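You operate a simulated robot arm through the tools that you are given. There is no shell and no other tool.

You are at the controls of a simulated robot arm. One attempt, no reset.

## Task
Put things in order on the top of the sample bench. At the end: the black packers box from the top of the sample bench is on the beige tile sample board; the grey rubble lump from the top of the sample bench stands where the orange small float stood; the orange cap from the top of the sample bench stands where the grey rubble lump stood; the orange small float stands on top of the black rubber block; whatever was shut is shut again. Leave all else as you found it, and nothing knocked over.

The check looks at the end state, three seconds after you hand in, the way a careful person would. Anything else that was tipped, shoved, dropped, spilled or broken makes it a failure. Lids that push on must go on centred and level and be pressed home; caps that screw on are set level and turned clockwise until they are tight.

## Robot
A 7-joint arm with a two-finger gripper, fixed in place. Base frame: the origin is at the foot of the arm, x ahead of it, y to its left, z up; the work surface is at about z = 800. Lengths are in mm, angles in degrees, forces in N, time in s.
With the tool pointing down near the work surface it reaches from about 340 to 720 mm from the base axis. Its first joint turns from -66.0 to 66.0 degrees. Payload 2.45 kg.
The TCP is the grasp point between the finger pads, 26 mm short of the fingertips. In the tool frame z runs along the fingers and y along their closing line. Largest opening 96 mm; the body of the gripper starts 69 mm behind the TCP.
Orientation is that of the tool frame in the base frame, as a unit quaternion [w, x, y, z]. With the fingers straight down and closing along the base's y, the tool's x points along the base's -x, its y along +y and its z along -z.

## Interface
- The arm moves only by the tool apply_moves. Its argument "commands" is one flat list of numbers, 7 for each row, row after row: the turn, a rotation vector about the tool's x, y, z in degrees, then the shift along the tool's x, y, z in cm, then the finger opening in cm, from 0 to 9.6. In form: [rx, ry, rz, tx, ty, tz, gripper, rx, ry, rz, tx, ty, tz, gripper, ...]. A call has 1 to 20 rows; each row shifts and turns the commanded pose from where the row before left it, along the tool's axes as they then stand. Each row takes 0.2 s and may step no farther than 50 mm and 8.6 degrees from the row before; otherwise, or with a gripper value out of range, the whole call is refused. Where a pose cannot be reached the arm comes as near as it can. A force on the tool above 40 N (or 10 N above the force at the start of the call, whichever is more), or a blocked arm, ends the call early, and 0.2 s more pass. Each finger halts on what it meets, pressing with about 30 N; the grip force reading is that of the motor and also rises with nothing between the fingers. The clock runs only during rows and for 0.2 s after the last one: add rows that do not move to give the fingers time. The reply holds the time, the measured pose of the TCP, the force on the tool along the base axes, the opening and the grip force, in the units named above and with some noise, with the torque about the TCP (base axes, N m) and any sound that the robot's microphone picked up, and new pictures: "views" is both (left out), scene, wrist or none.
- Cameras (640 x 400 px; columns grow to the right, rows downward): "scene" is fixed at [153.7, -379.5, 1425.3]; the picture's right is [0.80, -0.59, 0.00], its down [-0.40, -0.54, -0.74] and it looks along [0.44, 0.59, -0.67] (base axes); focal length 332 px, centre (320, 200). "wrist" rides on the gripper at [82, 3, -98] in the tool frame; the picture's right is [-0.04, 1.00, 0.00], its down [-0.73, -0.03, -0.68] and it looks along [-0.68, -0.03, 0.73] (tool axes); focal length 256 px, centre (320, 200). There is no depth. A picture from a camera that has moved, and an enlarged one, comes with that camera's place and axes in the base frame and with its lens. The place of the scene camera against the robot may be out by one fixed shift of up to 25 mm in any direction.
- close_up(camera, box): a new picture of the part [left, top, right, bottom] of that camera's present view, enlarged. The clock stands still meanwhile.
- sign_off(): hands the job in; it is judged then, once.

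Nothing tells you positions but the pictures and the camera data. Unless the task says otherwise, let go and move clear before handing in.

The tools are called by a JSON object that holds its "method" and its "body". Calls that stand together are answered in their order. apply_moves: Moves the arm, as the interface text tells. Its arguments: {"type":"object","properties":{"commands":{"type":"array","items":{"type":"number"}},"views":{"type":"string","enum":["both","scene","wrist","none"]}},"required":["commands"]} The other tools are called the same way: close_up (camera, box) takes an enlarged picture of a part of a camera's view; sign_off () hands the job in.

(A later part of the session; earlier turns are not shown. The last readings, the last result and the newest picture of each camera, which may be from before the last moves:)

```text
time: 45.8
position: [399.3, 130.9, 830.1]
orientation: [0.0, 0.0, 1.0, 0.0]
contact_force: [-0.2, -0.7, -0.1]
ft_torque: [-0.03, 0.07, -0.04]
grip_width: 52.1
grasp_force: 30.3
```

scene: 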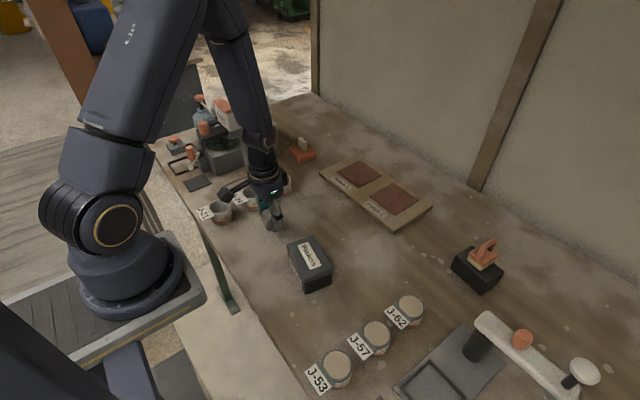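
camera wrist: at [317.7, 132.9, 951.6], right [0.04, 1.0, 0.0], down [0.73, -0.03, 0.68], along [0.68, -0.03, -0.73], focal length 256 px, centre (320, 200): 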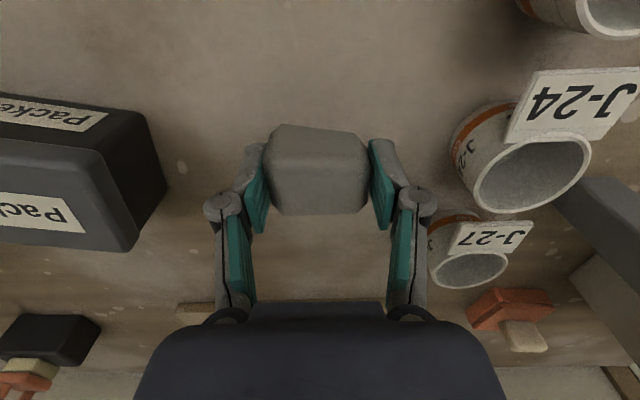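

The lump's weight has come off the gripper, so it's touching the table. I'm opening and rising.

{"method": "apply_moves", "body": {"commands": [0, 0, 0, 0, 0, 0, 5.6, 0, 0, 0, 0, 0, 0, 6.5, 0, 0, 0, 0, 0, 0, 7.5, 0, 0, 0, 0, 0, 0, 7.5, 0, 0, 0, 0, 0, -1, 7.5, 0, 0, 0, 0, 0, -2.5, 7.5, 0, 0, 0, 0, 0, -4, 7.5, 0, 0, 0, 2.5, 0, -4, 7.5, 0, 0, 0, 2.5, 0, -3, 7.5, 0, 0, 0, 0, 0, 0, 7.5], "views": "both"}}

{"method": "close_up", "body": {"camera": "scene", "box": [220, 170, 340, 250]}}

{"method": "close_up", "body": {"camera": "wrist", "box": [240, 60, 400, 180]}}

```text
time: 48.0
position: [349.3, 129.2, 974.8]
orientation: [0.0, -0.001, 1.0, 0.0]
contact_force: [-0.1, 0.0, -0.3]
ft_torque: [-0.01, 0.01, -0.01]
grip_width: 75.0
grasp_force: 0.1
camera wrist: at [267.8, 132.8, 1073.4], right [0.04, 1.0, 0.0], down [0.73, -0.03, 0.68], along [0.68, -0.03, -0.73], focal length 256 px, centre (320, 200)
```

scene: 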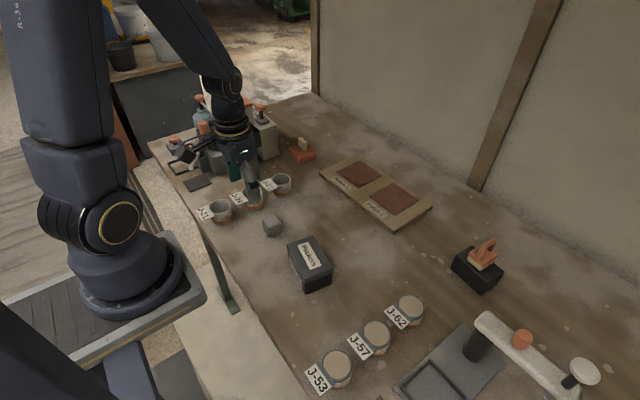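
wrist: 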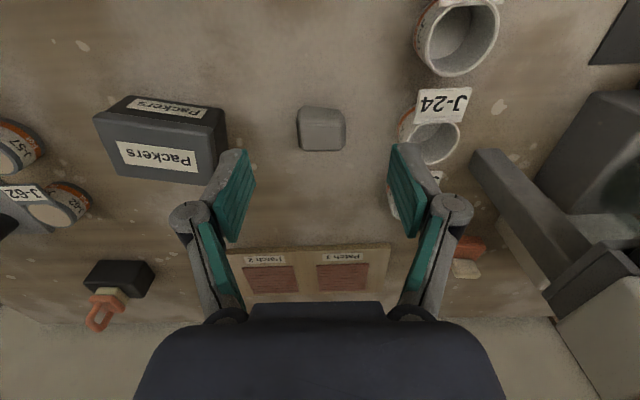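

```text
5.00 times, centred on (280, 210) of scene
camera zoom: at [153.7, -379.5, 1425.3], right [0.8, -0.59, 0.0], down [-0.4, -0.54, -0.74], along [0.44, 0.59, -0.67], focal length 1661 px, centre (520, 150)
```

zoom: 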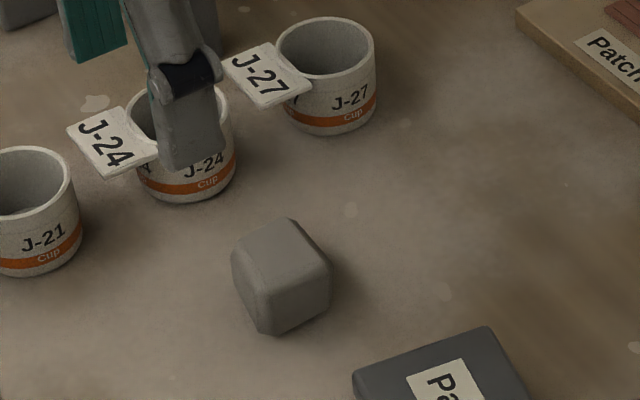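

```text
3.33 times, centred on (320, 120) of wrist
camera zoom: at [267.8, 132.8, 1073.4], right [0.04, 1.0, 0.0], down [0.73, -0.03, 0.68], along [0.68, -0.03, -0.73], focal length 853 px, centre (320, 467)
```

zoom: 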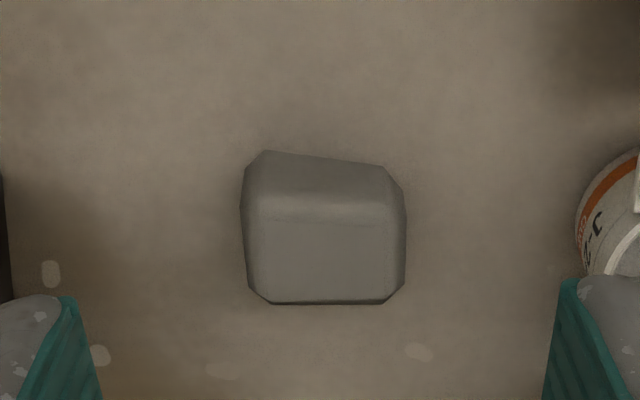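

The lump stands where the float was. Before the cap, I'll look closely at the white-bar fixture and its orange cylinder from the scene camera.

{"method": "close_up", "body": {"camera": "scene", "box": [460, 300, 620, 400]}}

{"method": "close_up", "body": {"camera": "scene", "box": [490, 310, 560, 370]}}

{"method": "close_up", "body": {"camera": "scene", "box": [150, 80, 290, 200]}}

```text
4.00 times, centred on (540, 350) of scene
camera zoom: at [153.7, -379.5, 1425.3], right [0.8, -0.59, 0.0], down [-0.4, -0.54, -0.74], along [0.44, 0.59, -0.67], focal length 1329 px, centre (-560, -400)
```

zoom: 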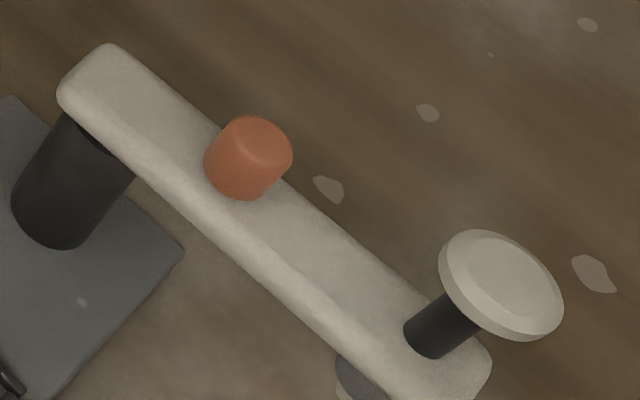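

```text
6.67 times, centred on (525, 340) of scene
camera zoom: at [153.7, -379.5, 1425.3], right [0.8, -0.59, 0.0], down [-0.4, -0.54, -0.74], along [0.44, 0.59, -0.67], focal length 2215 px, centre (-1047, -733)
```

zoom: 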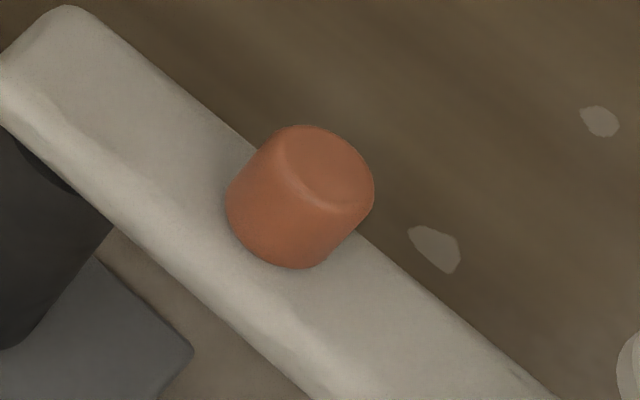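

```text
3.33 times, centred on (220, 140) of scene
camera zoom: at [153.7, -379.5, 1425.3], right [0.8, -0.59, 0.0], down [-0.4, -0.54, -0.74], along [0.44, 0.59, -0.67], focal length 1108 px, centre (653, 400)
```

zoom: 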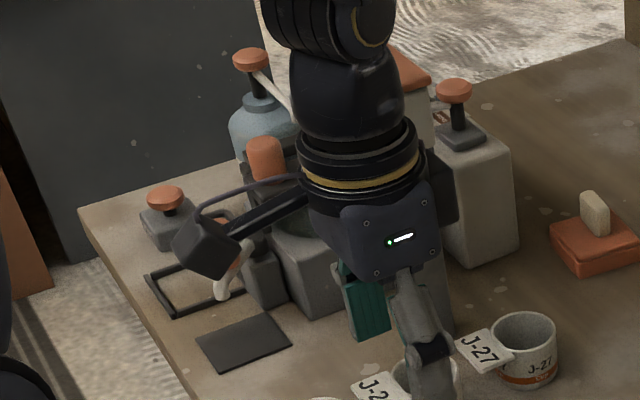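

The cylinder sits off-centre on the bar, like a loose cap about 22 mm across. I'm moving the wrist camera over to look at it up close.

{"method": "apply_moves", "body": {"commands": [0, 0, 0, -1, -4, -2.5, 7.5, 0, 0, 0, -1, -4.7, -1, 7.5, 0, 0, 0, -1, -4.7, 0, 7.5, 0, 0, 0, -1, -4.7, 0, 7.5, 0, 0, 0, -1, -4.7, 0, 7.5, 0, 0, 0, -1, -4.7, 0, 7.5, 0, 0, 0, -1, -4.7, 0, 7.5, 0, 0, 0, -1, -4.7, 0, 7.5, 0, 0, 0, -1, -4.7, 0, 7.5, 0, 0, 0, -1, -4.7, 0, 7.5, 0, 0, 0, -1, -4.7, 0, 7.5, 0, 0, 0, -1, -1.3, 0, 7.5, 0, 0, 0, 0, 0, 0, 7.5], "views": "both"}}

{"method": "close_up", "body": {"camera": "wrist", "box": [220, 100, 400, 250]}}

```text
time: 50.8
position: [469.1, -393.7, 1010.6]
orientation: [-0.001, 0.0, 1.0, 0.0]
contact_force: [-0.2, 0.8, -0.4]
ft_torque: [-0.03, -0.01, -0.04]
grip_width: 75.0
grasp_force: 0.2
camera wrist: at [388.6, -391.1, 1108.2], right [0.04, 1.0, 0.0], down [0.73, -0.03, 0.68], along [0.68, -0.03, -0.73], focal length 256 px, centre (320, 200)
```

scene: 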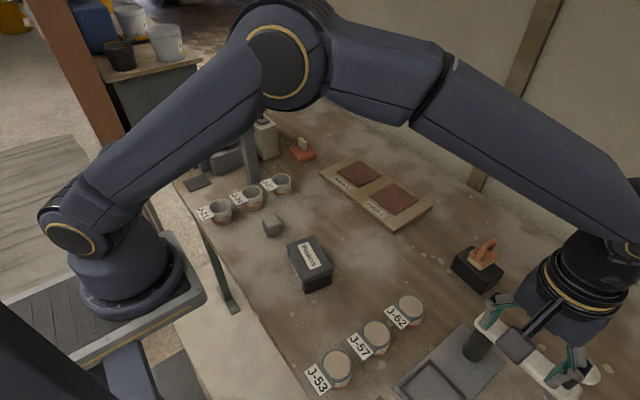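
wrist: 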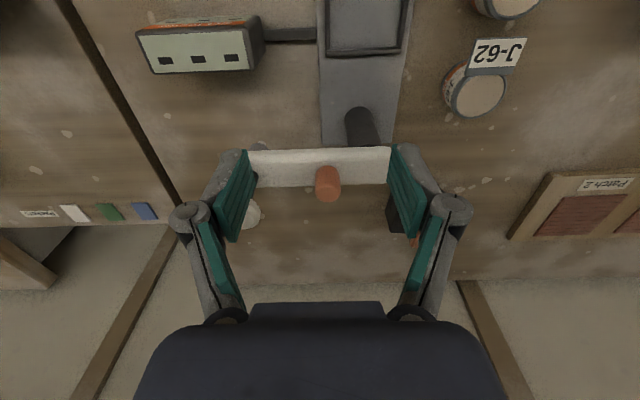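

```text
2.67 times, centred on (310, 175) of wrist
camera zoom: at [388.6, -391.1, 1108.2], right [0.04, 1.0, 0.0], down [0.73, -0.03, 0.68], along [0.68, -0.03, -0.73], focal length 683 px, centre (347, 267)
```

zoom: 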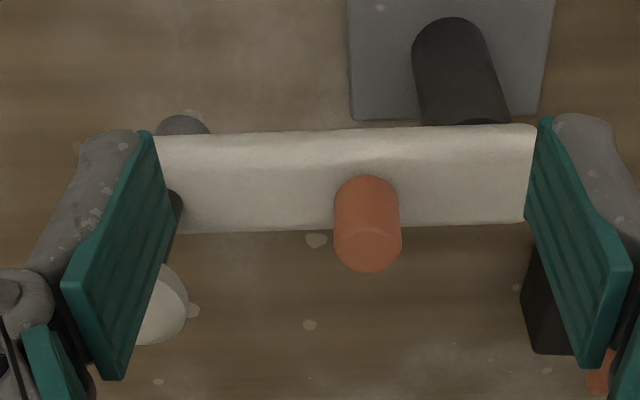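

I put the cap's centre at about (531,−391), spanning z≈923–946 on the bar, with the white mushroom knob close by on the −y side. I'm turning the tool 90° so the fingers close along x and stay clear of the knob.

{"method": "apply_moves", "body": {"commands": [0, 0, 0, 0, 0, -2, 7, 0, 0, 8.2, 0, 0, 0, 6, 0, 0, 8.2, 0, 0, 0, 5, 0, 0, 8.2, 0, 0, 0, 4.5, 0, 0, 8.2, 0, 0, 0, 4.5, 0, 0, 8.2, 0, 0, 0, 4.5, 0, 0, 8.2, 0, 0, 0, 4.5, 0, 0, 8.2, 0, 0, 0, 4.5, 0, 0, 8.2, 0, 0, 0, 4.5, 0, 0, 8.2, 0, 0, 0, 4.5, 0, 0, 8.2, 0, 0, 0, 4.5, 0, 0, 8.0, 0, 0, 0, 4.5, 0, 0, 0, 0, 0, 0, 4.5], "views": "both"}}

```text
time: 53.6
position: [469.5, -393.1, 1029.7]
orientation: [0.0, 0.708, 0.707, 0.0]
contact_force: [-0.3, -1.3, 0.7]
ft_torque: [-0.02, 0.01, 0.01]
grip_width: 45.0
grasp_force: 0.2
camera wrist: at [473.3, -312.0, 1128.4], right [1.0, -0.04, 0.0], down [-0.03, -0.73, 0.68], along [-0.03, -0.68, -0.73], focal length 256 px, centre (320, 200)
```

scene: 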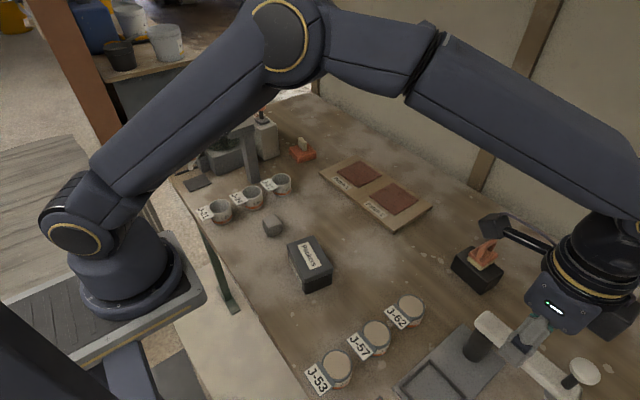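
wrist: 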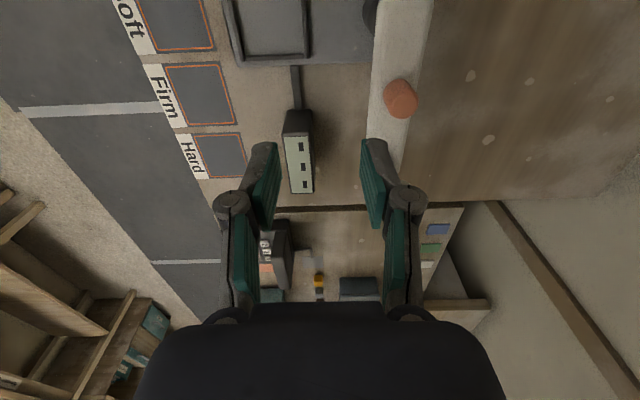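

{"method": "apply_moves", "body": {"commands": [0, 0, 0, 0, 3, 0.5, 4.5, 0, 0, 0, 0.2, 3.1, 0.5, 4.5, 0, 0, 0, 0, 0, 2, 4.5, 0, 0, 0, 0, 0, 0, 4.5], "views": "both"}}

{"method": "close_up", "body": {"camera": "wrist", "box": [220, 60, 420, 240]}}

{"method": "close_up", "body": {"camera": "scene", "box": [460, 290, 620, 400]}}

```text
time: 54.6
position: [530.1, -391.6, 999.2]
orientation: [0.0, 0.707, 0.707, 0.0]
contact_force: [0.0, -0.5, -0.6]
ft_torque: [0.01, -0.01, 0.0]
grip_width: 44.8
grasp_force: 0.0
camera wrist: at [534.3, -310.4, 1098.2], right [1.0, -0.04, 0.0], down [-0.03, -0.73, 0.68], along [-0.03, -0.68, -0.73], focal length 256 px, centre (320, 200)
```

scene: 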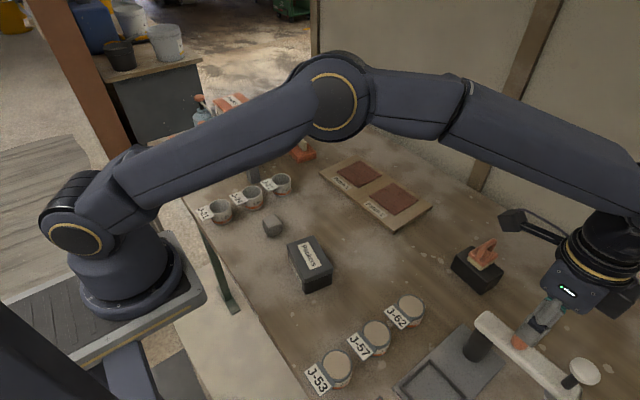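
wrist: 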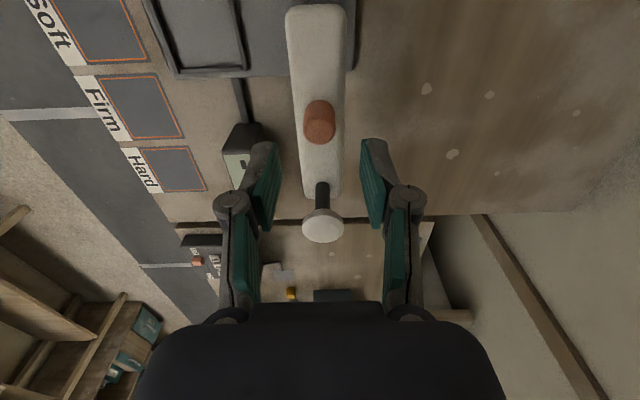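

```text
2.22 times, centred on (320, 150) of wrist
camera zoom: at [534.3, -310.4, 1098.2], right [1.0, -0.04, 0.0], down [-0.03, -0.73, 0.68], along [-0.03, -0.68, -0.73], focal length 569 px, centre (320, 311)
```

zoom: 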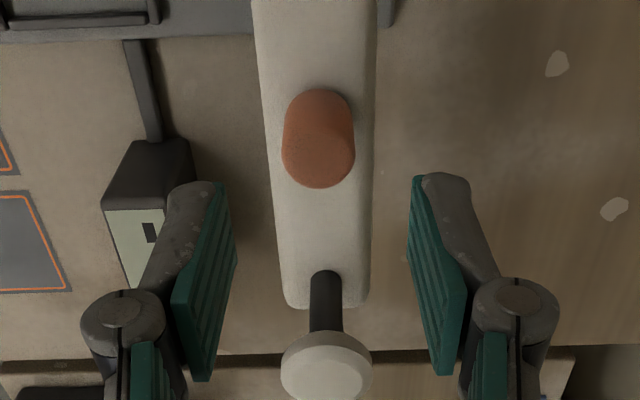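

```text
3.64 times, centred on (540, 345) of scene
camera zoom: at [153.7, -379.5, 1425.3], right [0.8, -0.59, 0.0], down [-0.4, -0.54, -0.74], along [0.44, 0.59, -0.67], focal length 1208 px, centre (-480, -327)
```

zoom: 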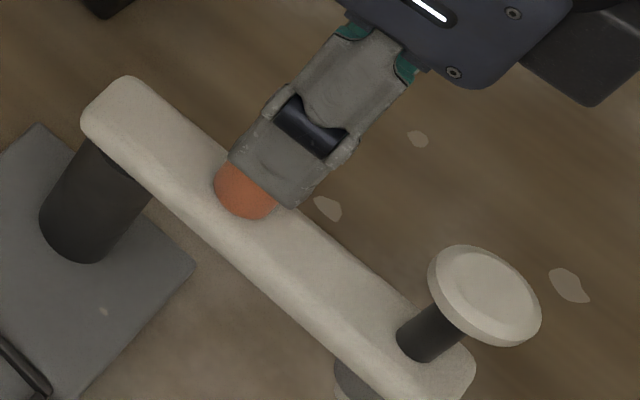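

The cap's centre checks out at (530,−390.5), 22 mm across, on the white bar. I'm lowering to TCP z≈955 so the tips stay above the bar.

{"method": "apply_moves", "body": {"commands": [0, 0, 0, 0, 0, 1.5, 4.5, 0, 0, 0, 0.08, 0, 1.5, 4.5, 0, 0, 0, 0, 0, 1.4, 4.5, 0, 0, 0, 0, 0, 0, 4.5], "views": "both"}}

{"method": "close_up", "body": {"camera": "wrist", "box": [220, 80, 420, 240]}}

{"method": "close_up", "body": {"camera": "scene", "box": [460, 290, 620, 400]}}

```text
time: 55.6
position: [530.0, -390.5, 956.2]
orientation: [0.0, 0.707, 0.707, 0.0]
contact_force: [-0.5, 0.0, 0.2]
ft_torque: [0.01, 0.0, 0.03]
grip_width: 45.3
grasp_force: 0.1
camera wrist: at [534.0, -309.1, 1054.8], right [1.0, -0.04, 0.0], down [-0.03, -0.73, 0.68], along [-0.03, -0.68, -0.73], focal length 256 px, centre (320, 200)
```

scene: 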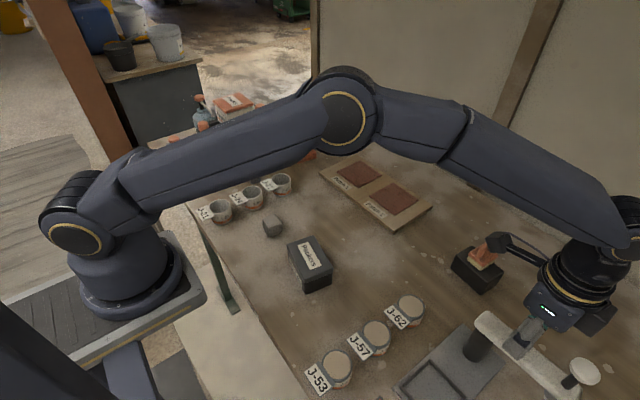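
wrist: 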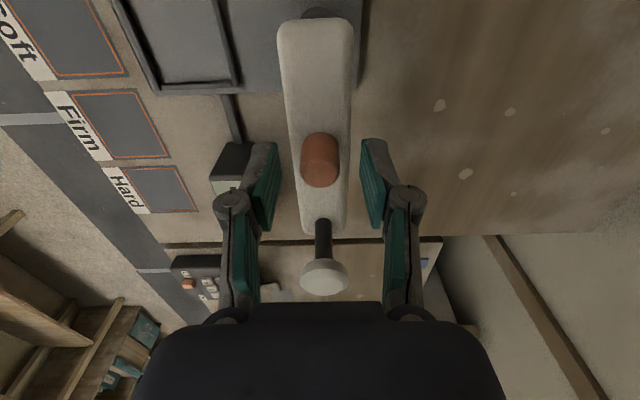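

```text
2.50 times, centred on (320, 160) of wrist
camera zoom: at [534.0, -309.1, 1054.8], right [1.0, -0.04, 0.0], down [-0.03, -0.73, 0.68], along [-0.03, -0.68, -0.73], focal length 640 px, centre (320, 300)
```

zoom: 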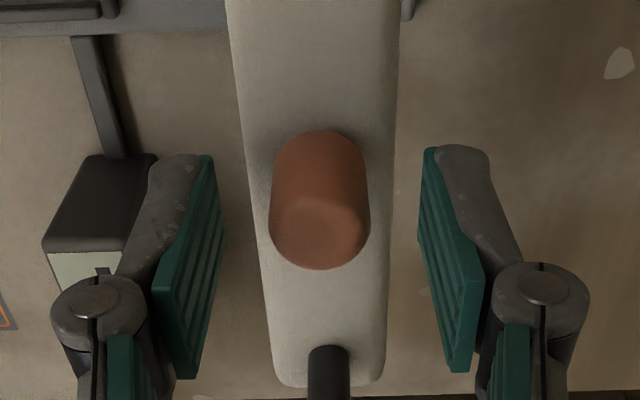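

```text
3.64 times, centred on (540, 345) of scene
camera zoom: at [153.7, -379.5, 1425.3], right [0.8, -0.59, 0.0], down [-0.4, -0.54, -0.74], along [0.44, 0.59, -0.67], focal length 1208 px, centre (-480, -327)
```

zoom: 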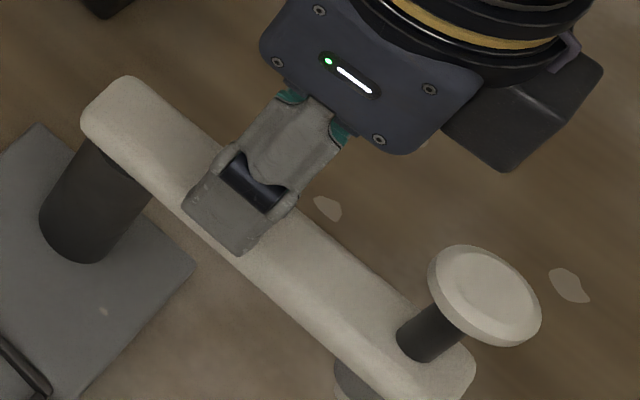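

The tips are about 7 mm above the bar and straddle the cap. I'm closing on the cap.

{"method": "apply_moves", "body": {"commands": [0, 0, 0, 0, 0, 0, 3, 0, 0, 0, 0, 0, 0, 2.2, 0, 0, 0, 0, 0, 0, 1.7, 0, 0, 0, 0, 0, 0, 1.5, 0, 0, 0, 0, 0, 0, 1.5], "views": "wrist"}}

{"method": "close_up", "body": {"camera": "wrist", "box": [220, 80, 420, 240]}}

```text
time: 56.8
position: [529.6, -390.1, 956.9]
orientation: [-0.001, 0.707, 0.707, -0.002]
contact_force: [0.1, 1.0, -1.6]
ft_torque: [-0.03, 0.0, -0.02]
grip_width: 21.7
grasp_force: 44.7
camera wrist: at [534.0, -309.1, 1054.9], right [1.0, -0.04, 0.0], down [-0.03, -0.73, 0.68], along [-0.03, -0.68, -0.73], focal length 256 px, centre (320, 200)
```

wrist: 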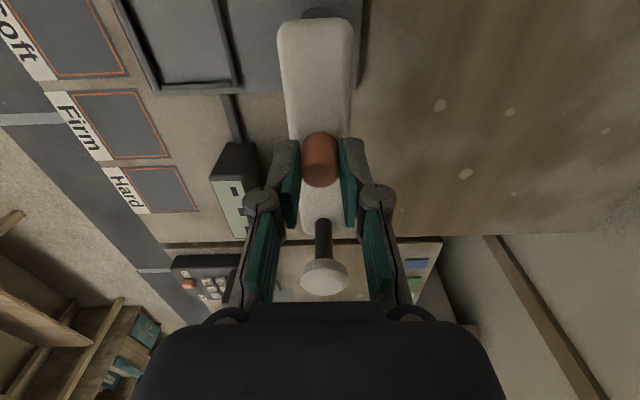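

```text
2.50 times, centred on (320, 160) of wrist
camera zoom: at [534.0, -309.1, 1054.9], right [1.0, -0.04, 0.0], down [-0.03, -0.73, 0.68], along [-0.03, -0.68, -0.73], focal length 640 px, centre (320, 300)
```

zoom: 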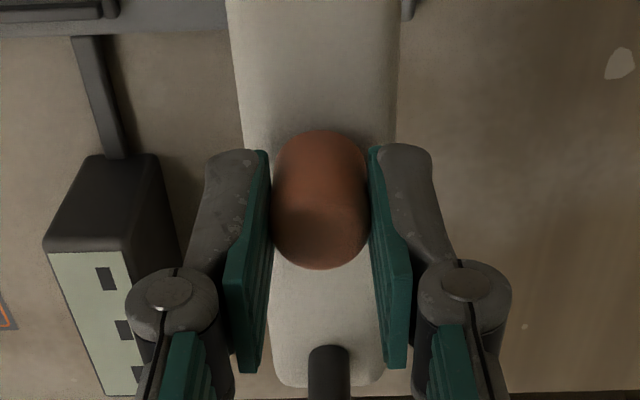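

The cap is gripped at 21.7 mm. I'll lift by 1 mm and check whether it's loose.

{"method": "apply_moves", "body": {"commands": [0, 0, 0, 0, 0, -0.1, 1.5, 0, 0, 0, 0, 0, 0, 1.5], "views": "none"}}

```text
time: 57.4
position: [530.7, -390.3, 956.2]
orientation: [0.0, 0.707, 0.707, 0.0]
contact_force: [2.0, -2.9, -10.3]
ft_torque: [-0.36, -0.1, -0.1]
grip_width: 21.5
grasp_force: 44.9
```

That 1 mm lift pulled 10 N, so this cylinder seems fixed to the fixture. I'm going back down, releasing it untouched and looking again.

{"method": "apply_moves", "body": {"commands": [0, 0, 0, 0, 0, 0.1, 1.5, 0, 0, 0, 0, 0, 0, 2.4, 0, 0, 0, 0, 0, 0, 3.2, 0, 0, 0, 0, 0, 0, 4.2, 0, 0, 0, 0, 0, 0, 4.2], "views": "wrist"}}

{"method": "close_up", "body": {"camera": "wrist", "box": [220, 80, 420, 240]}}

{"method": "close_up", "body": {"camera": "wrist", "box": [0, 0, 260, 200]}}

{"method": "close_up", "body": {"camera": "wrist", "box": [0, 200, 260, 400]}}

```text
time: 58.6
position: [530.9, -390.8, 956.2]
orientation: [0.001, 0.707, 0.707, 0.0]
contact_force: [-0.2, -0.5, -1.2]
ft_torque: [0.0, 0.0, -0.02]
grip_width: 42.1
grasp_force: 0.1
camera wrist: at [534.0, -309.0, 1054.7], right [1.0, -0.04, 0.0], down [-0.03, -0.73, 0.68], along [-0.03, -0.68, -0.73], focal length 256 px, centre (320, 200)
```

wrist: 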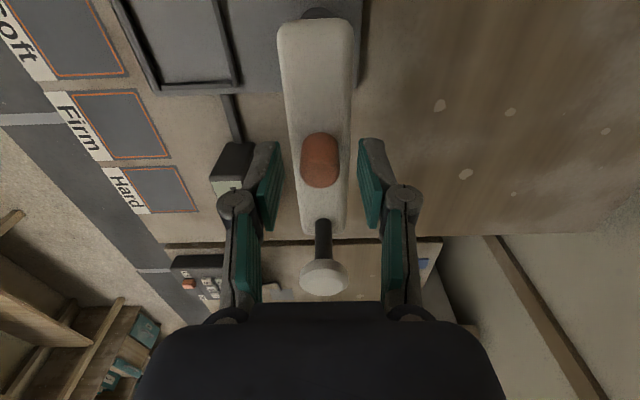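

```text
2.50 times, centred on (320, 160) of wrist
camera zoom: at [534.0, -309.0, 1054.7], right [1.0, -0.04, 0.0], down [-0.03, -0.73, 0.68], along [-0.03, -0.68, -0.73], focal length 640 px, centre (320, 300)
```

zoom: 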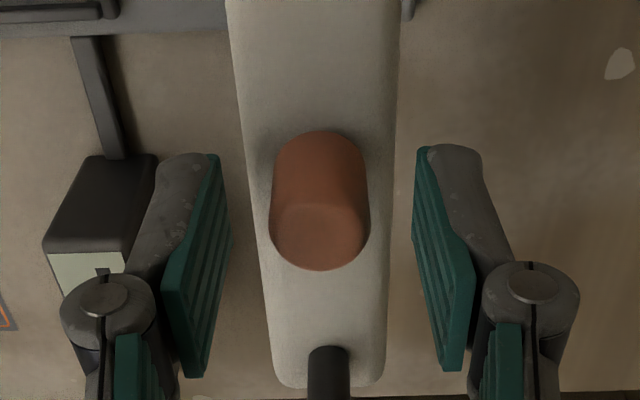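

```text
2.00 times, centred on (130, 100) of wrist
camera zoom: at [534.0, -309.0, 1054.7], right [1.0, -0.04, 0.0], down [-0.03, -0.73, 0.68], along [-0.03, -0.68, -0.73], focal length 512 px, centre (700, 400)
```

zoom: 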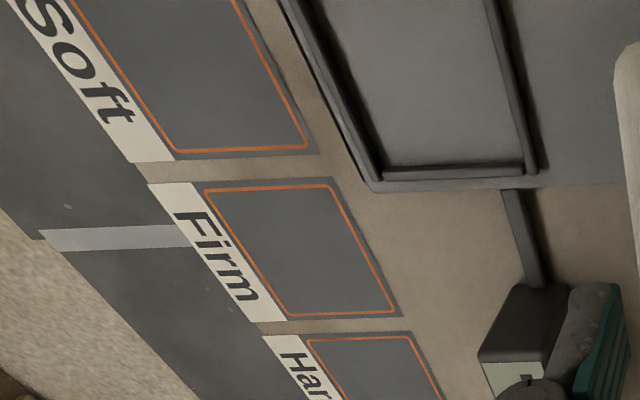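

```text
2.00 times, centred on (130, 300) of wrist
camera zoom: at [534.0, -309.0, 1054.7], right [1.0, -0.04, 0.0], down [-0.03, -0.73, 0.68], along [-0.03, -0.68, -0.73], focal length 512 px, centre (700, 0)
```

zoom: 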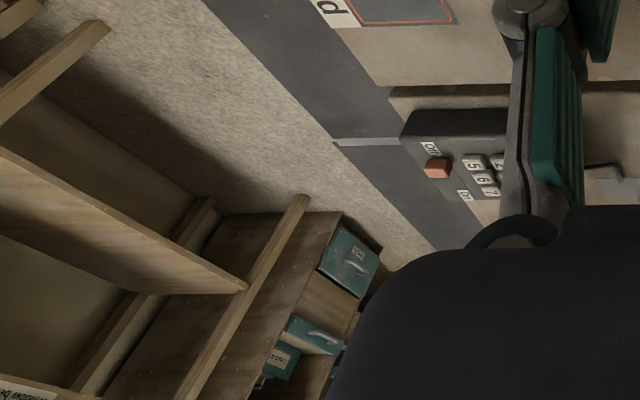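

The cylinder is unchanged and released; it is part of the fixture. I'll search the bench for a loose orange cap, so I'm going high and sweeping the camera (now looking toward −y) over to the left side.

{"method": "apply_moves", "body": {"commands": [0, 0, 0, 0, 0, -2, 4.2, 0, 0, 0, 0, 0, -4.5, 4.2, 0, 0, 0, 0, 0, -4.5, 4.2, 0, 0, 0, 0, 0, -4.5, 4.2, 0, 0, 0, 4.5, -1, -2, 4.2, 0, 0, 0, 4.8, -1, 0, 4.2, 0, 0, 0, 4.8, -1, 0, 4.2, 0, 0, 0, 4.8, -1, 0, 4.2, 0, 0, 0, 4.8, -1, 0, 4.2, 0, 0, 0, 4.8, -1, 0, 4.2, 0, 0, 0, 4.8, -1, 0, 4.2, 0, 0, 0, 4.8, -1, 0, 4.2, 0, 0, 0, 0, 0, 0, 4.2], "views": "both"}}

{"method": "close_up", "body": {"camera": "wrist", "box": [0, 0, 320, 200]}}

{"method": "close_up", "body": {"camera": "wrist", "box": [320, 0, 640, 200]}}

```text
refused: row 5 steps farther than a row can; nothing moved
```

```text
2.00 times, centred on (160, 100) of wrist
camera zoom: at [534.0, -309.0, 1054.7], right [1.0, -0.04, 0.0], down [-0.03, -0.73, 0.68], along [-0.03, -0.68, -0.73], focal length 512 px, centre (640, 400)
```

zoom: 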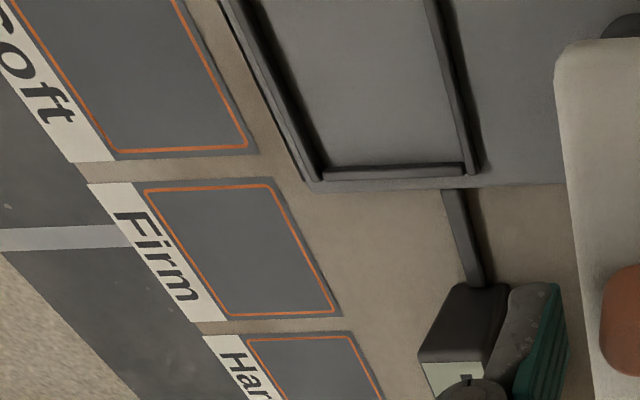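

```text
2.00 times, centred on (480, 100) of wrist
camera zoom: at [534.0, -309.0, 1054.7], right [1.0, -0.04, 0.0], down [-0.03, -0.73, 0.68], along [-0.03, -0.68, -0.73], focal length 512 px, centre (0, 400)
```

zoom: 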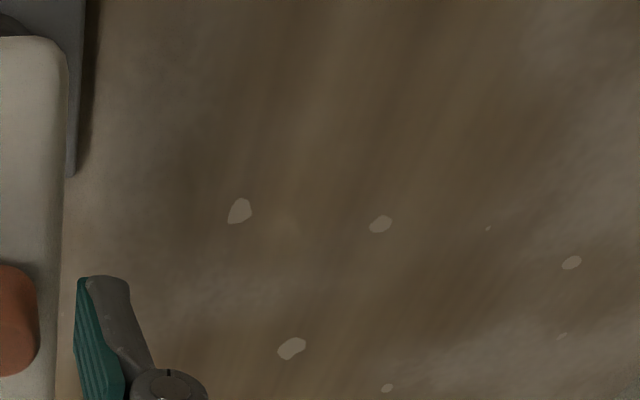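

{"method": "apply_moves", "body": {"commands": [0, 0, 0, 0, 0, -2, 4.2, 0, 0, 0, 0, 0, -4.5, 4.2, 0, 0, 0, 0, 0, -4.5, 4.2, 0, 0, 0, 0, 0, -4.5, 4.2, 0, 0, 0, 4.3, -1, -2, 4.2, 0, 0, 0, 4.7, -1, 0, 4.2, 0, 0, 0, 4.7, -1, 0, 4.2, 0, 0, 0, 4.7, -1, 0, 4.2, 0, 0, 0, 4.7, -1, 0, 4.2, 0, 0, 0, 4.7, -1, 0, 4.2, 0, 0, 0, 4.7, -1, 0, 4.2, 0, 0, 0, 4.7, -1, 0, 4.2, 0, 0, 0, 4.7, 0, 0, 4.2, 0, 0, 0, 4.7, 0, 0, 4.2, 0, 0, 0, 4.7, 0, 0, 4.2, 0, 0, 0, 4.7, 0, 0, 4.2, 0, 0, 0, 4.7, 0, 0, 4.2, 0, 0, 0, 0, 0, 0, 4.2], "views": "both"}}

{"method": "close_up", "body": {"camera": "wrist", "box": [0, 0, 320, 200]}}

{"method": "close_up", "body": {"camera": "wrist", "box": [320, 0, 640, 200]}}

```text
time: 62.4
position: [449.1, 216.9, 1130.0]
orientation: [0.0, 0.707, 0.707, 0.001]
contact_force: [1.2, 0.3, 0.2]
ft_torque: [0.01, 0.03, 0.0]
grip_width: 42.0
grasp_force: 0.0
camera wrist: at [453.7, 298.5, 1228.4], right [1.0, -0.04, 0.0], down [-0.03, -0.73, 0.68], along [-0.03, -0.68, -0.73], focal length 256 px, centre (320, 200)
```

scene: 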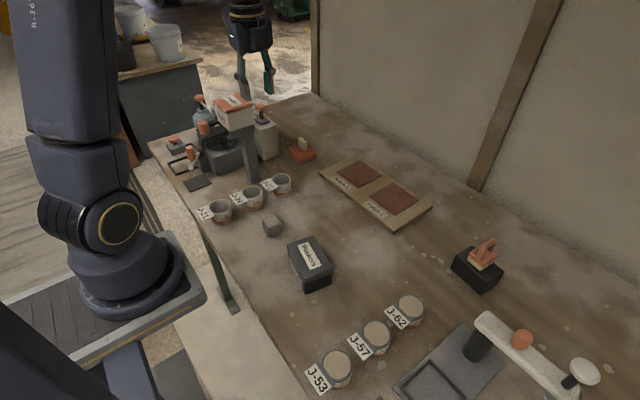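
wrist: 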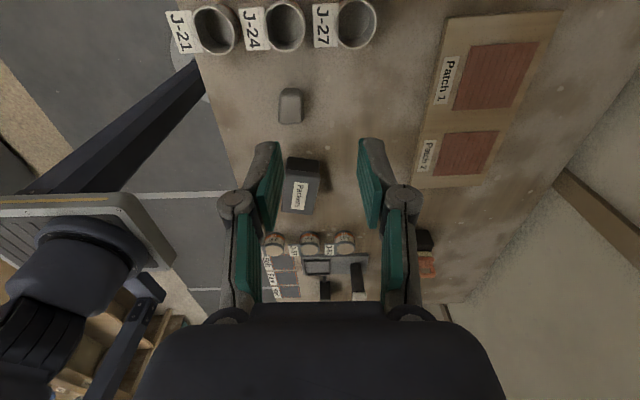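

```text
2.00 times, centred on (160, 100) of wrist
camera zoom: at [453.7, 298.5, 1228.4], right [1.0, -0.04, 0.0], down [-0.03, -0.73, 0.68], along [-0.03, -0.68, -0.73], focal length 512 px, centre (640, 400)
```

zoom: 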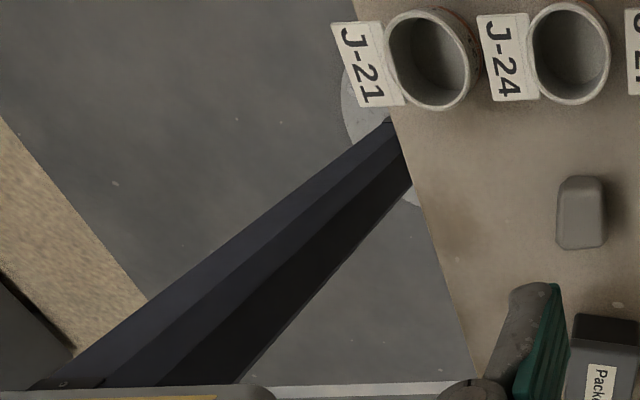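

```text
2.00 times, centred on (480, 100) of wrist
camera zoom: at [453.7, 298.5, 1228.4], right [1.0, -0.04, 0.0], down [-0.03, -0.73, 0.68], along [-0.03, -0.68, -0.73], focal length 512 px, centre (0, 400)
```

zoom: 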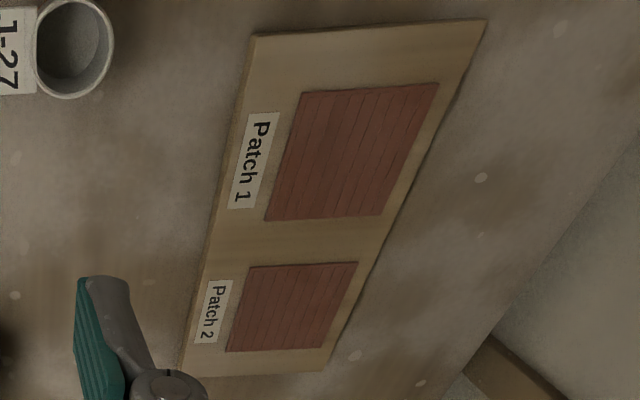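

The view of the left end is clear now, so I'm scanning it closely for a loose orange cap.

{"method": "close_up", "body": {"camera": "scene", "box": [145, 85, 225, 145]}}

{"method": "close_up", "body": {"camera": "scene", "box": [145, 130, 225, 200]}}

{"method": "close_up", "body": {"camera": "scene", "box": [210, 85, 330, 175]}}

{"method": "close_up", "body": {"camera": "wrist", "box": [220, 140, 460, 310]}}

```text
6.67 times, centred on (185, 115) of scene
camera zoom: at [153.7, -379.4, 1425.3], right [0.8, -0.59, 0.0], down [-0.4, -0.54, -0.74], along [0.44, 0.59, -0.67], focal length 2215 px, centre (1220, 767)
```

zoom: 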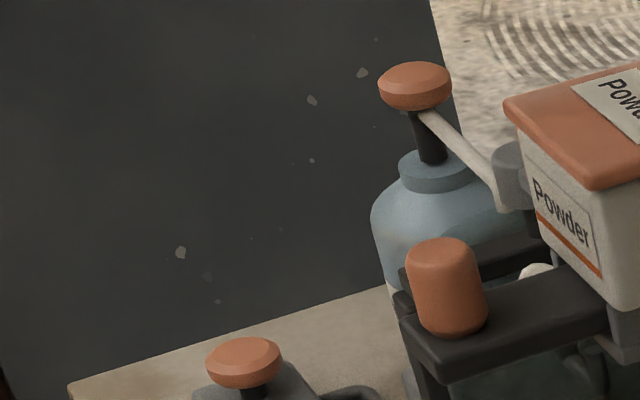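

```text
5.71 times, centred on (185, 165) of scene
camera zoom: at [153.7, -379.4, 1425.3], right [0.8, -0.59, 0.0], down [-0.4, -0.54, -0.74], along [0.44, 0.59, -0.67], focal length 1899 px, centre (1091, 400)
```

zoom: 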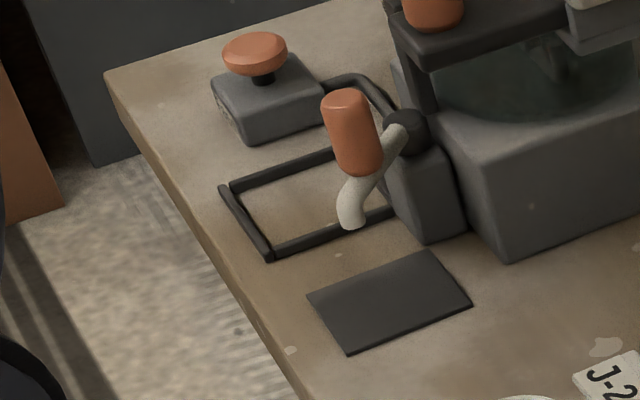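

```text
4.44 times, centred on (270, 130) of scene
camera zoom: at [153.7, -379.4, 1425.3], right [0.8, -0.59, 0.0], down [-0.4, -0.54, -0.74], along [0.44, 0.59, -0.67], focal length 1477 px, centre (542, 511)
```

zoom: 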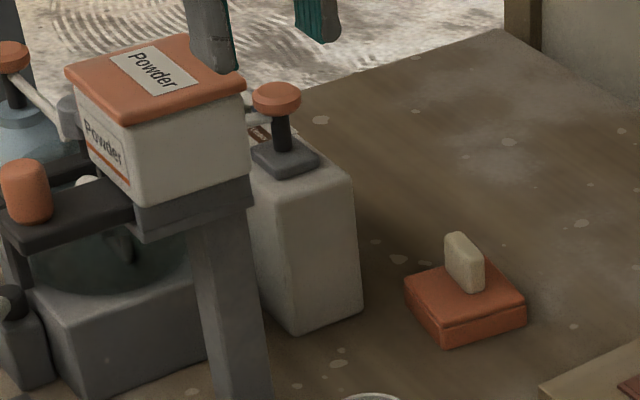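

```text
2.35 times, centred on (340, 225) of wrist
camera zoom: at [453.7, 298.5, 1228.4], right [1.0, -0.04, 0.0], down [-0.03, -0.73, 0.68], along [-0.03, -0.68, -0.73], focal length 602 px, centre (273, 141)
```

zoom: 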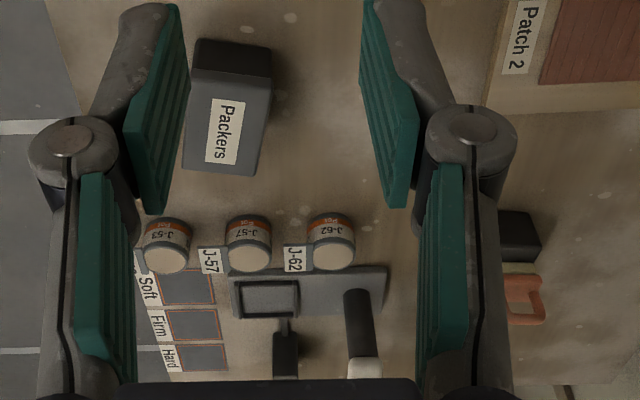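

Nothing loose and cap-like shows there except built-in handles and knobs. I'm moving the camera farther left to look behind the mixer, hopper and bottles.

{"method": "apply_moves", "body": {"commands": [0, 0, 0, 0, 0, -3, 4.2, 0, 0, 0, 4.2, -0.9, 0, 4.2, 0, 0, 0, 4.2, -0.9, 0, 4.2, 0, 0, 0, 4.2, -0.9, 0, 4.2, 0, 0, 0, 4.2, -0.9, 0, 4.2, 0, 0, 0, 4.2, -0.9, 0, 4.2, 0, 0, 0, 0, 0, 0, 4.2], "views": "both"}}

{"method": "close_up", "body": {"camera": "wrist", "box": [120, 0, 360, 170]}}

{"method": "close_up", "body": {"camera": "wrist", "box": [340, 0, 580, 170]}}

```text
time: 64.0
position: [405.0, 426.3, 1159.4]
orientation: [0.001, 0.707, 0.707, 0.0]
contact_force: [0.0, -1.0, 0.2]
ft_torque: [-0.02, 0.02, 0.0]
grip_width: 42.0
grasp_force: 0.0
camera wrist: at [408.4, 507.9, 1258.4], right [1.0, -0.04, 0.0], down [-0.03, -0.73, 0.68], along [-0.03, -0.68, -0.73], focal length 256 px, centre (320, 200)
```

scene: 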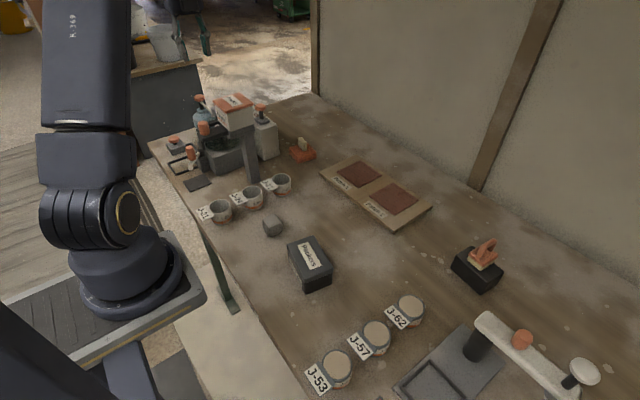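
wrist: 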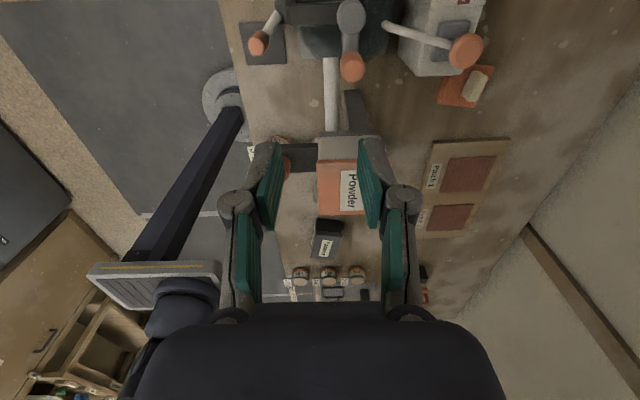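

```text
2.35 times, centred on (240, 85) of wrist
camera zoom: at [408.4, 507.9, 1258.4], right [1.0, -0.04, 0.0], down [-0.03, -0.73, 0.68], along [-0.03, -0.68, -0.73], focal length 602 px, centre (508, 471)
```

zoom: 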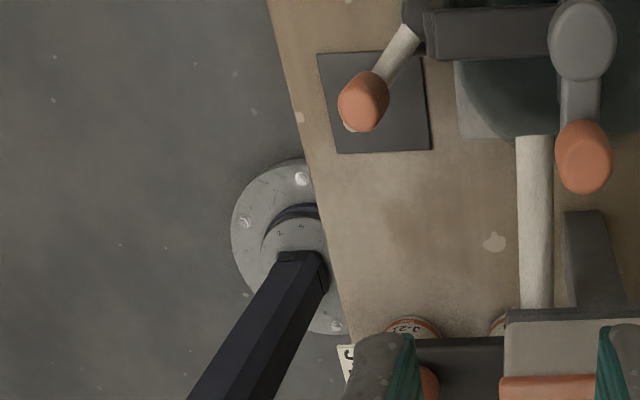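

```text
2.35 times, centred on (460, 85) of wrist
camera zoom: at [408.4, 507.9, 1258.4], right [1.0, -0.04, 0.0], down [-0.03, -0.73, 0.68], along [-0.03, -0.68, -0.73], focal length 602 px, centre (-9, 471)
```

zoom: 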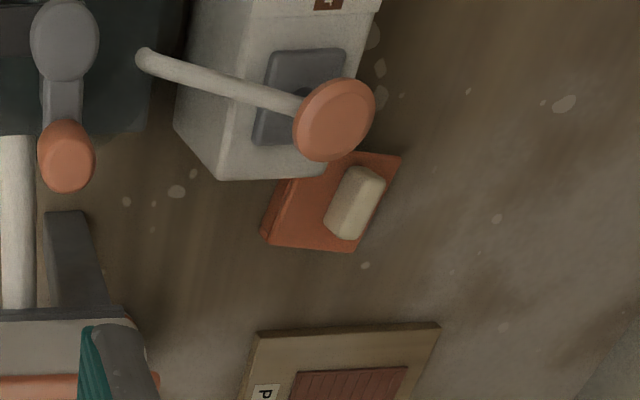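

No loose cap behind the mixer. I'm scanning the rest of the bench in the scene view at high zoom.

{"method": "close_up", "body": {"camera": "scene", "box": [280, 290, 460, 400]}}

{"method": "close_up", "body": {"camera": "scene", "box": [440, 280, 640, 400]}}

{"method": "close_up", "body": {"camera": "scene", "box": [180, 160, 320, 250]}}

{"method": "close_up", "body": {"camera": "wrist", "box": [200, 0, 440, 140]}}

{"method": "close_up", "body": {"camera": "wrist", "box": [0, 200, 200, 400]}}

```text
3.56 times, centred on (370, 345) of scene
camera zoom: at [153.7, -379.4, 1425.3], right [0.8, -0.59, 0.0], down [-0.4, -0.54, -0.74], along [0.44, 0.59, -0.67], focal length 1181 px, centre (142, -316)
```

zoom: 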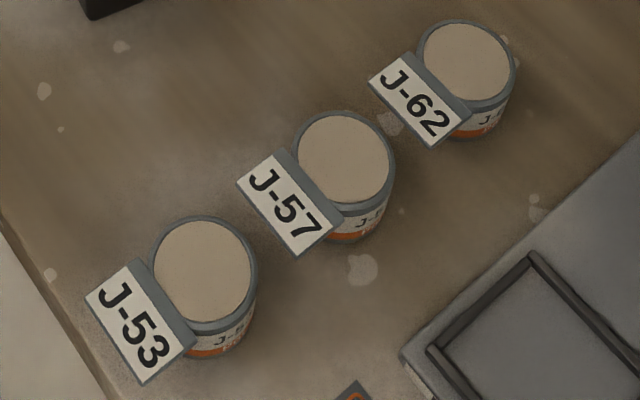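

```text
3.20 times, centred on (540, 340) of scene
camera zoom: at [153.7, -379.4, 1425.3], right [0.8, -0.59, 0.0], down [-0.4, -0.54, -0.74], along [0.44, 0.59, -0.67], focal length 1063 px, centre (-384, -248)
```

zoom: 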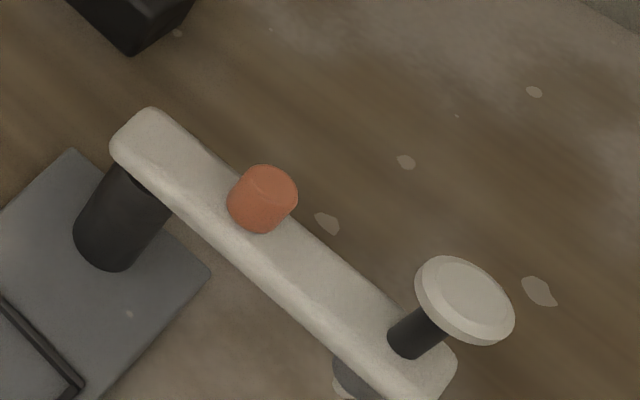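

```text
4.44 times, centred on (250, 205) of scene
camera zoom: at [153.7, -379.4, 1425.3], right [0.8, -0.59, 0.0], down [-0.4, -0.54, -0.74], along [0.44, 0.59, -0.67], focal length 1477 px, centre (631, 178)
```

zoom: 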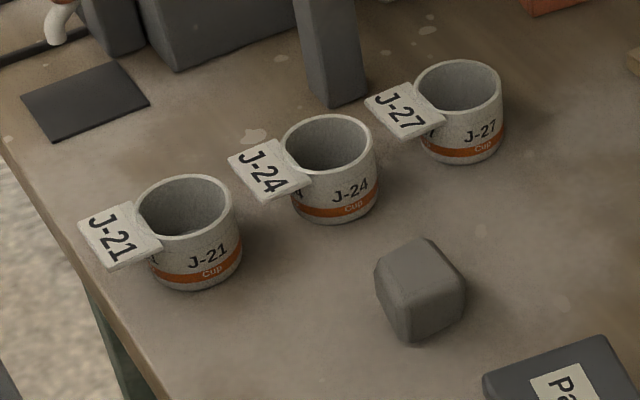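

```text
2.67 times, centred on (320, 70) of wrist
camera zoom: at [408.4, 507.9, 1258.4], right [1.0, -0.04, 0.0], down [-0.03, -0.73, 0.68], along [-0.03, -0.68, -0.73], focal length 683 px, centre (320, 547)
```

zoom: 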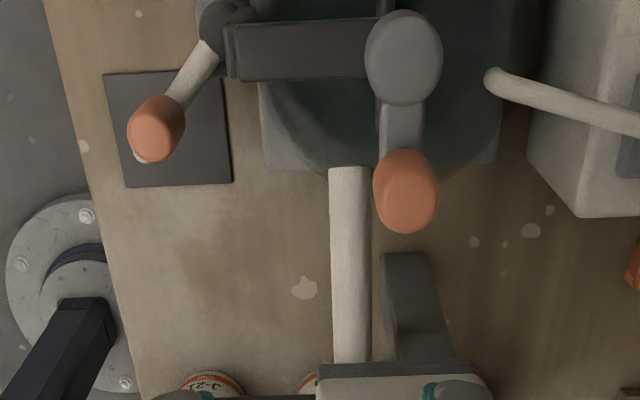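

```text
2.00 times, centred on (100, 300) of wrist
camera zoom: at [408.4, 507.9, 1258.4], right [1.0, -0.04, 0.0], down [-0.03, -0.73, 0.68], along [-0.03, -0.68, -0.73], focal length 512 px, centre (760, 0)
```

zoom: 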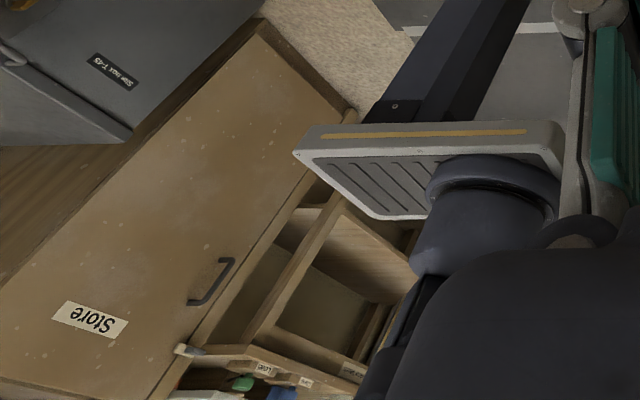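

The only cap-like cylinder is the one fixed on the tester arm, so something may be hidden behind the tall items. I'm turning the camera back to look along +x at the left end.

{"method": "apply_moves", "body": {"commands": [0, 0, -8.2, 0, 0, 0, 4.2, 0, 0, -8.2, 0, 0, 0, 4.2, 0, 0, -8.2, 0, 0, 0, 4.2, 0, 0, -8.2, 0, 0, 0, 4.2, 0, 0, -8.2, 0, 0, 0, 4.2, 0, 0, -8.2, 0, 0, 0, 4.2, 0, 0, -8.2, 0, 0, 0, 4.2, 0, 0, -8.2, 0, 0, 0, 4.2, 0, 0, -8.2, 0, 0, 0, 4.2, 0, 0, -8.2, 0, 0, 0, 4.2, 0, 0, -8.0, 0, 0, 0, 4.2, 0, 0, 0, 2, 1, -1, 4.2, 0, 0, 0, 0, 0, 0, 4.2], "views": "both"}}

{"method": "close_up", "body": {"camera": "wrist", "box": [200, 0, 440, 170]}}

{"method": "close_up", "body": {"camera": "wrist", "box": [380, 0, 640, 200]}}

{"method": "close_up", "body": {"camera": "wrist", "box": [200, 140, 440, 310]}}

```text
time: 66.8
position: [383.5, 436.9, 1170.4]
orientation: [0.0, -0.001, 1.0, 0.0]
contact_force: [0.7, -0.8, 0.3]
ft_torque: [-0.03, -0.01, -0.01]
grip_width: 42.2
grasp_force: 0.1
camera wrist: at [303.5, 439.3, 1269.7], right [0.04, 1.0, 0.0], down [0.73, -0.03, 0.68], along [0.68, -0.03, -0.73], focal length 256 px, centre (320, 200)
```

scene: 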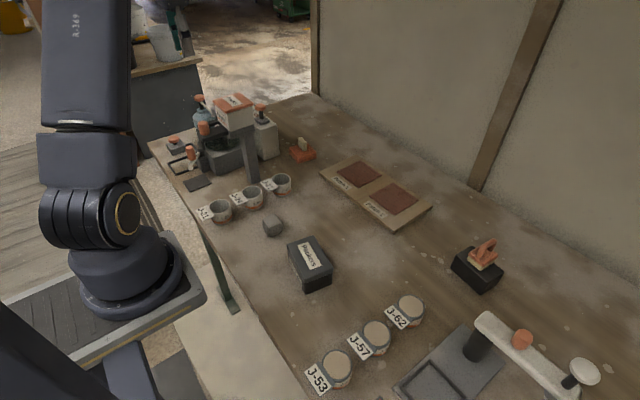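
wrist: 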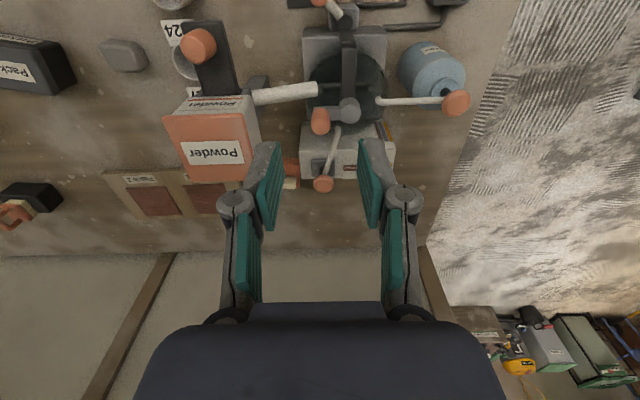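

```text
2.35 times, centred on (320, 85) of wrist
camera zoom: at [303.5, 439.3, 1269.7], right [0.04, 1.0, 0.0], down [0.73, -0.03, 0.68], along [0.68, -0.03, -0.73], focal length 602 px, centre (320, 471)
```

zoom: 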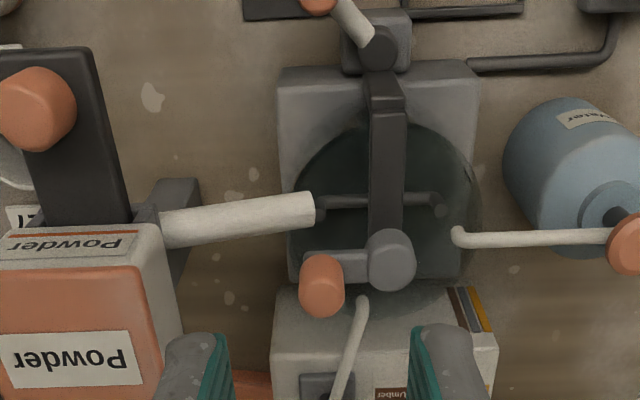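

```text
2.00 times, centred on (510, 100) of wrist
camera zoom: at [303.5, 439.3, 1269.7], right [0.04, 1.0, 0.0], down [0.73, -0.03, 0.68], along [0.68, -0.03, -0.73], focal length 512 px, centre (-60, 400)
```

zoom: 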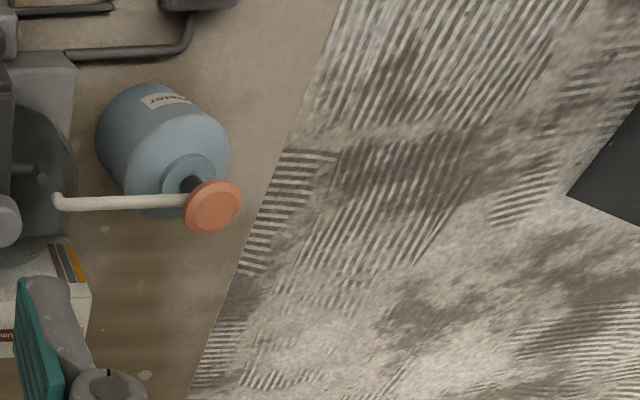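

```text
2.35 times, centred on (320, 225) of wrist
camera zoom: at [303.5, 439.3, 1269.7], right [0.04, 1.0, 0.0], down [0.73, -0.03, 0.68], along [0.68, -0.03, -0.73], focal length 602 px, centre (320, 141)
```

zoom: 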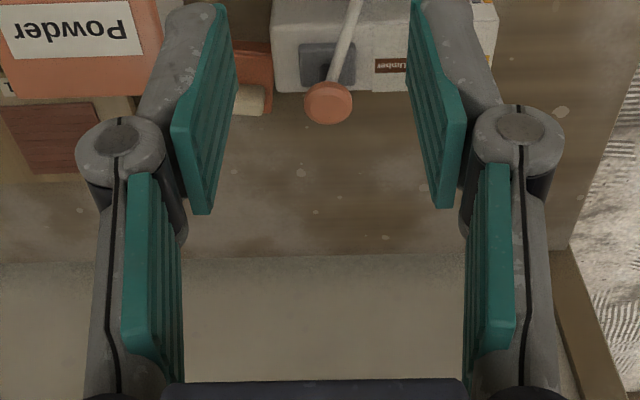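

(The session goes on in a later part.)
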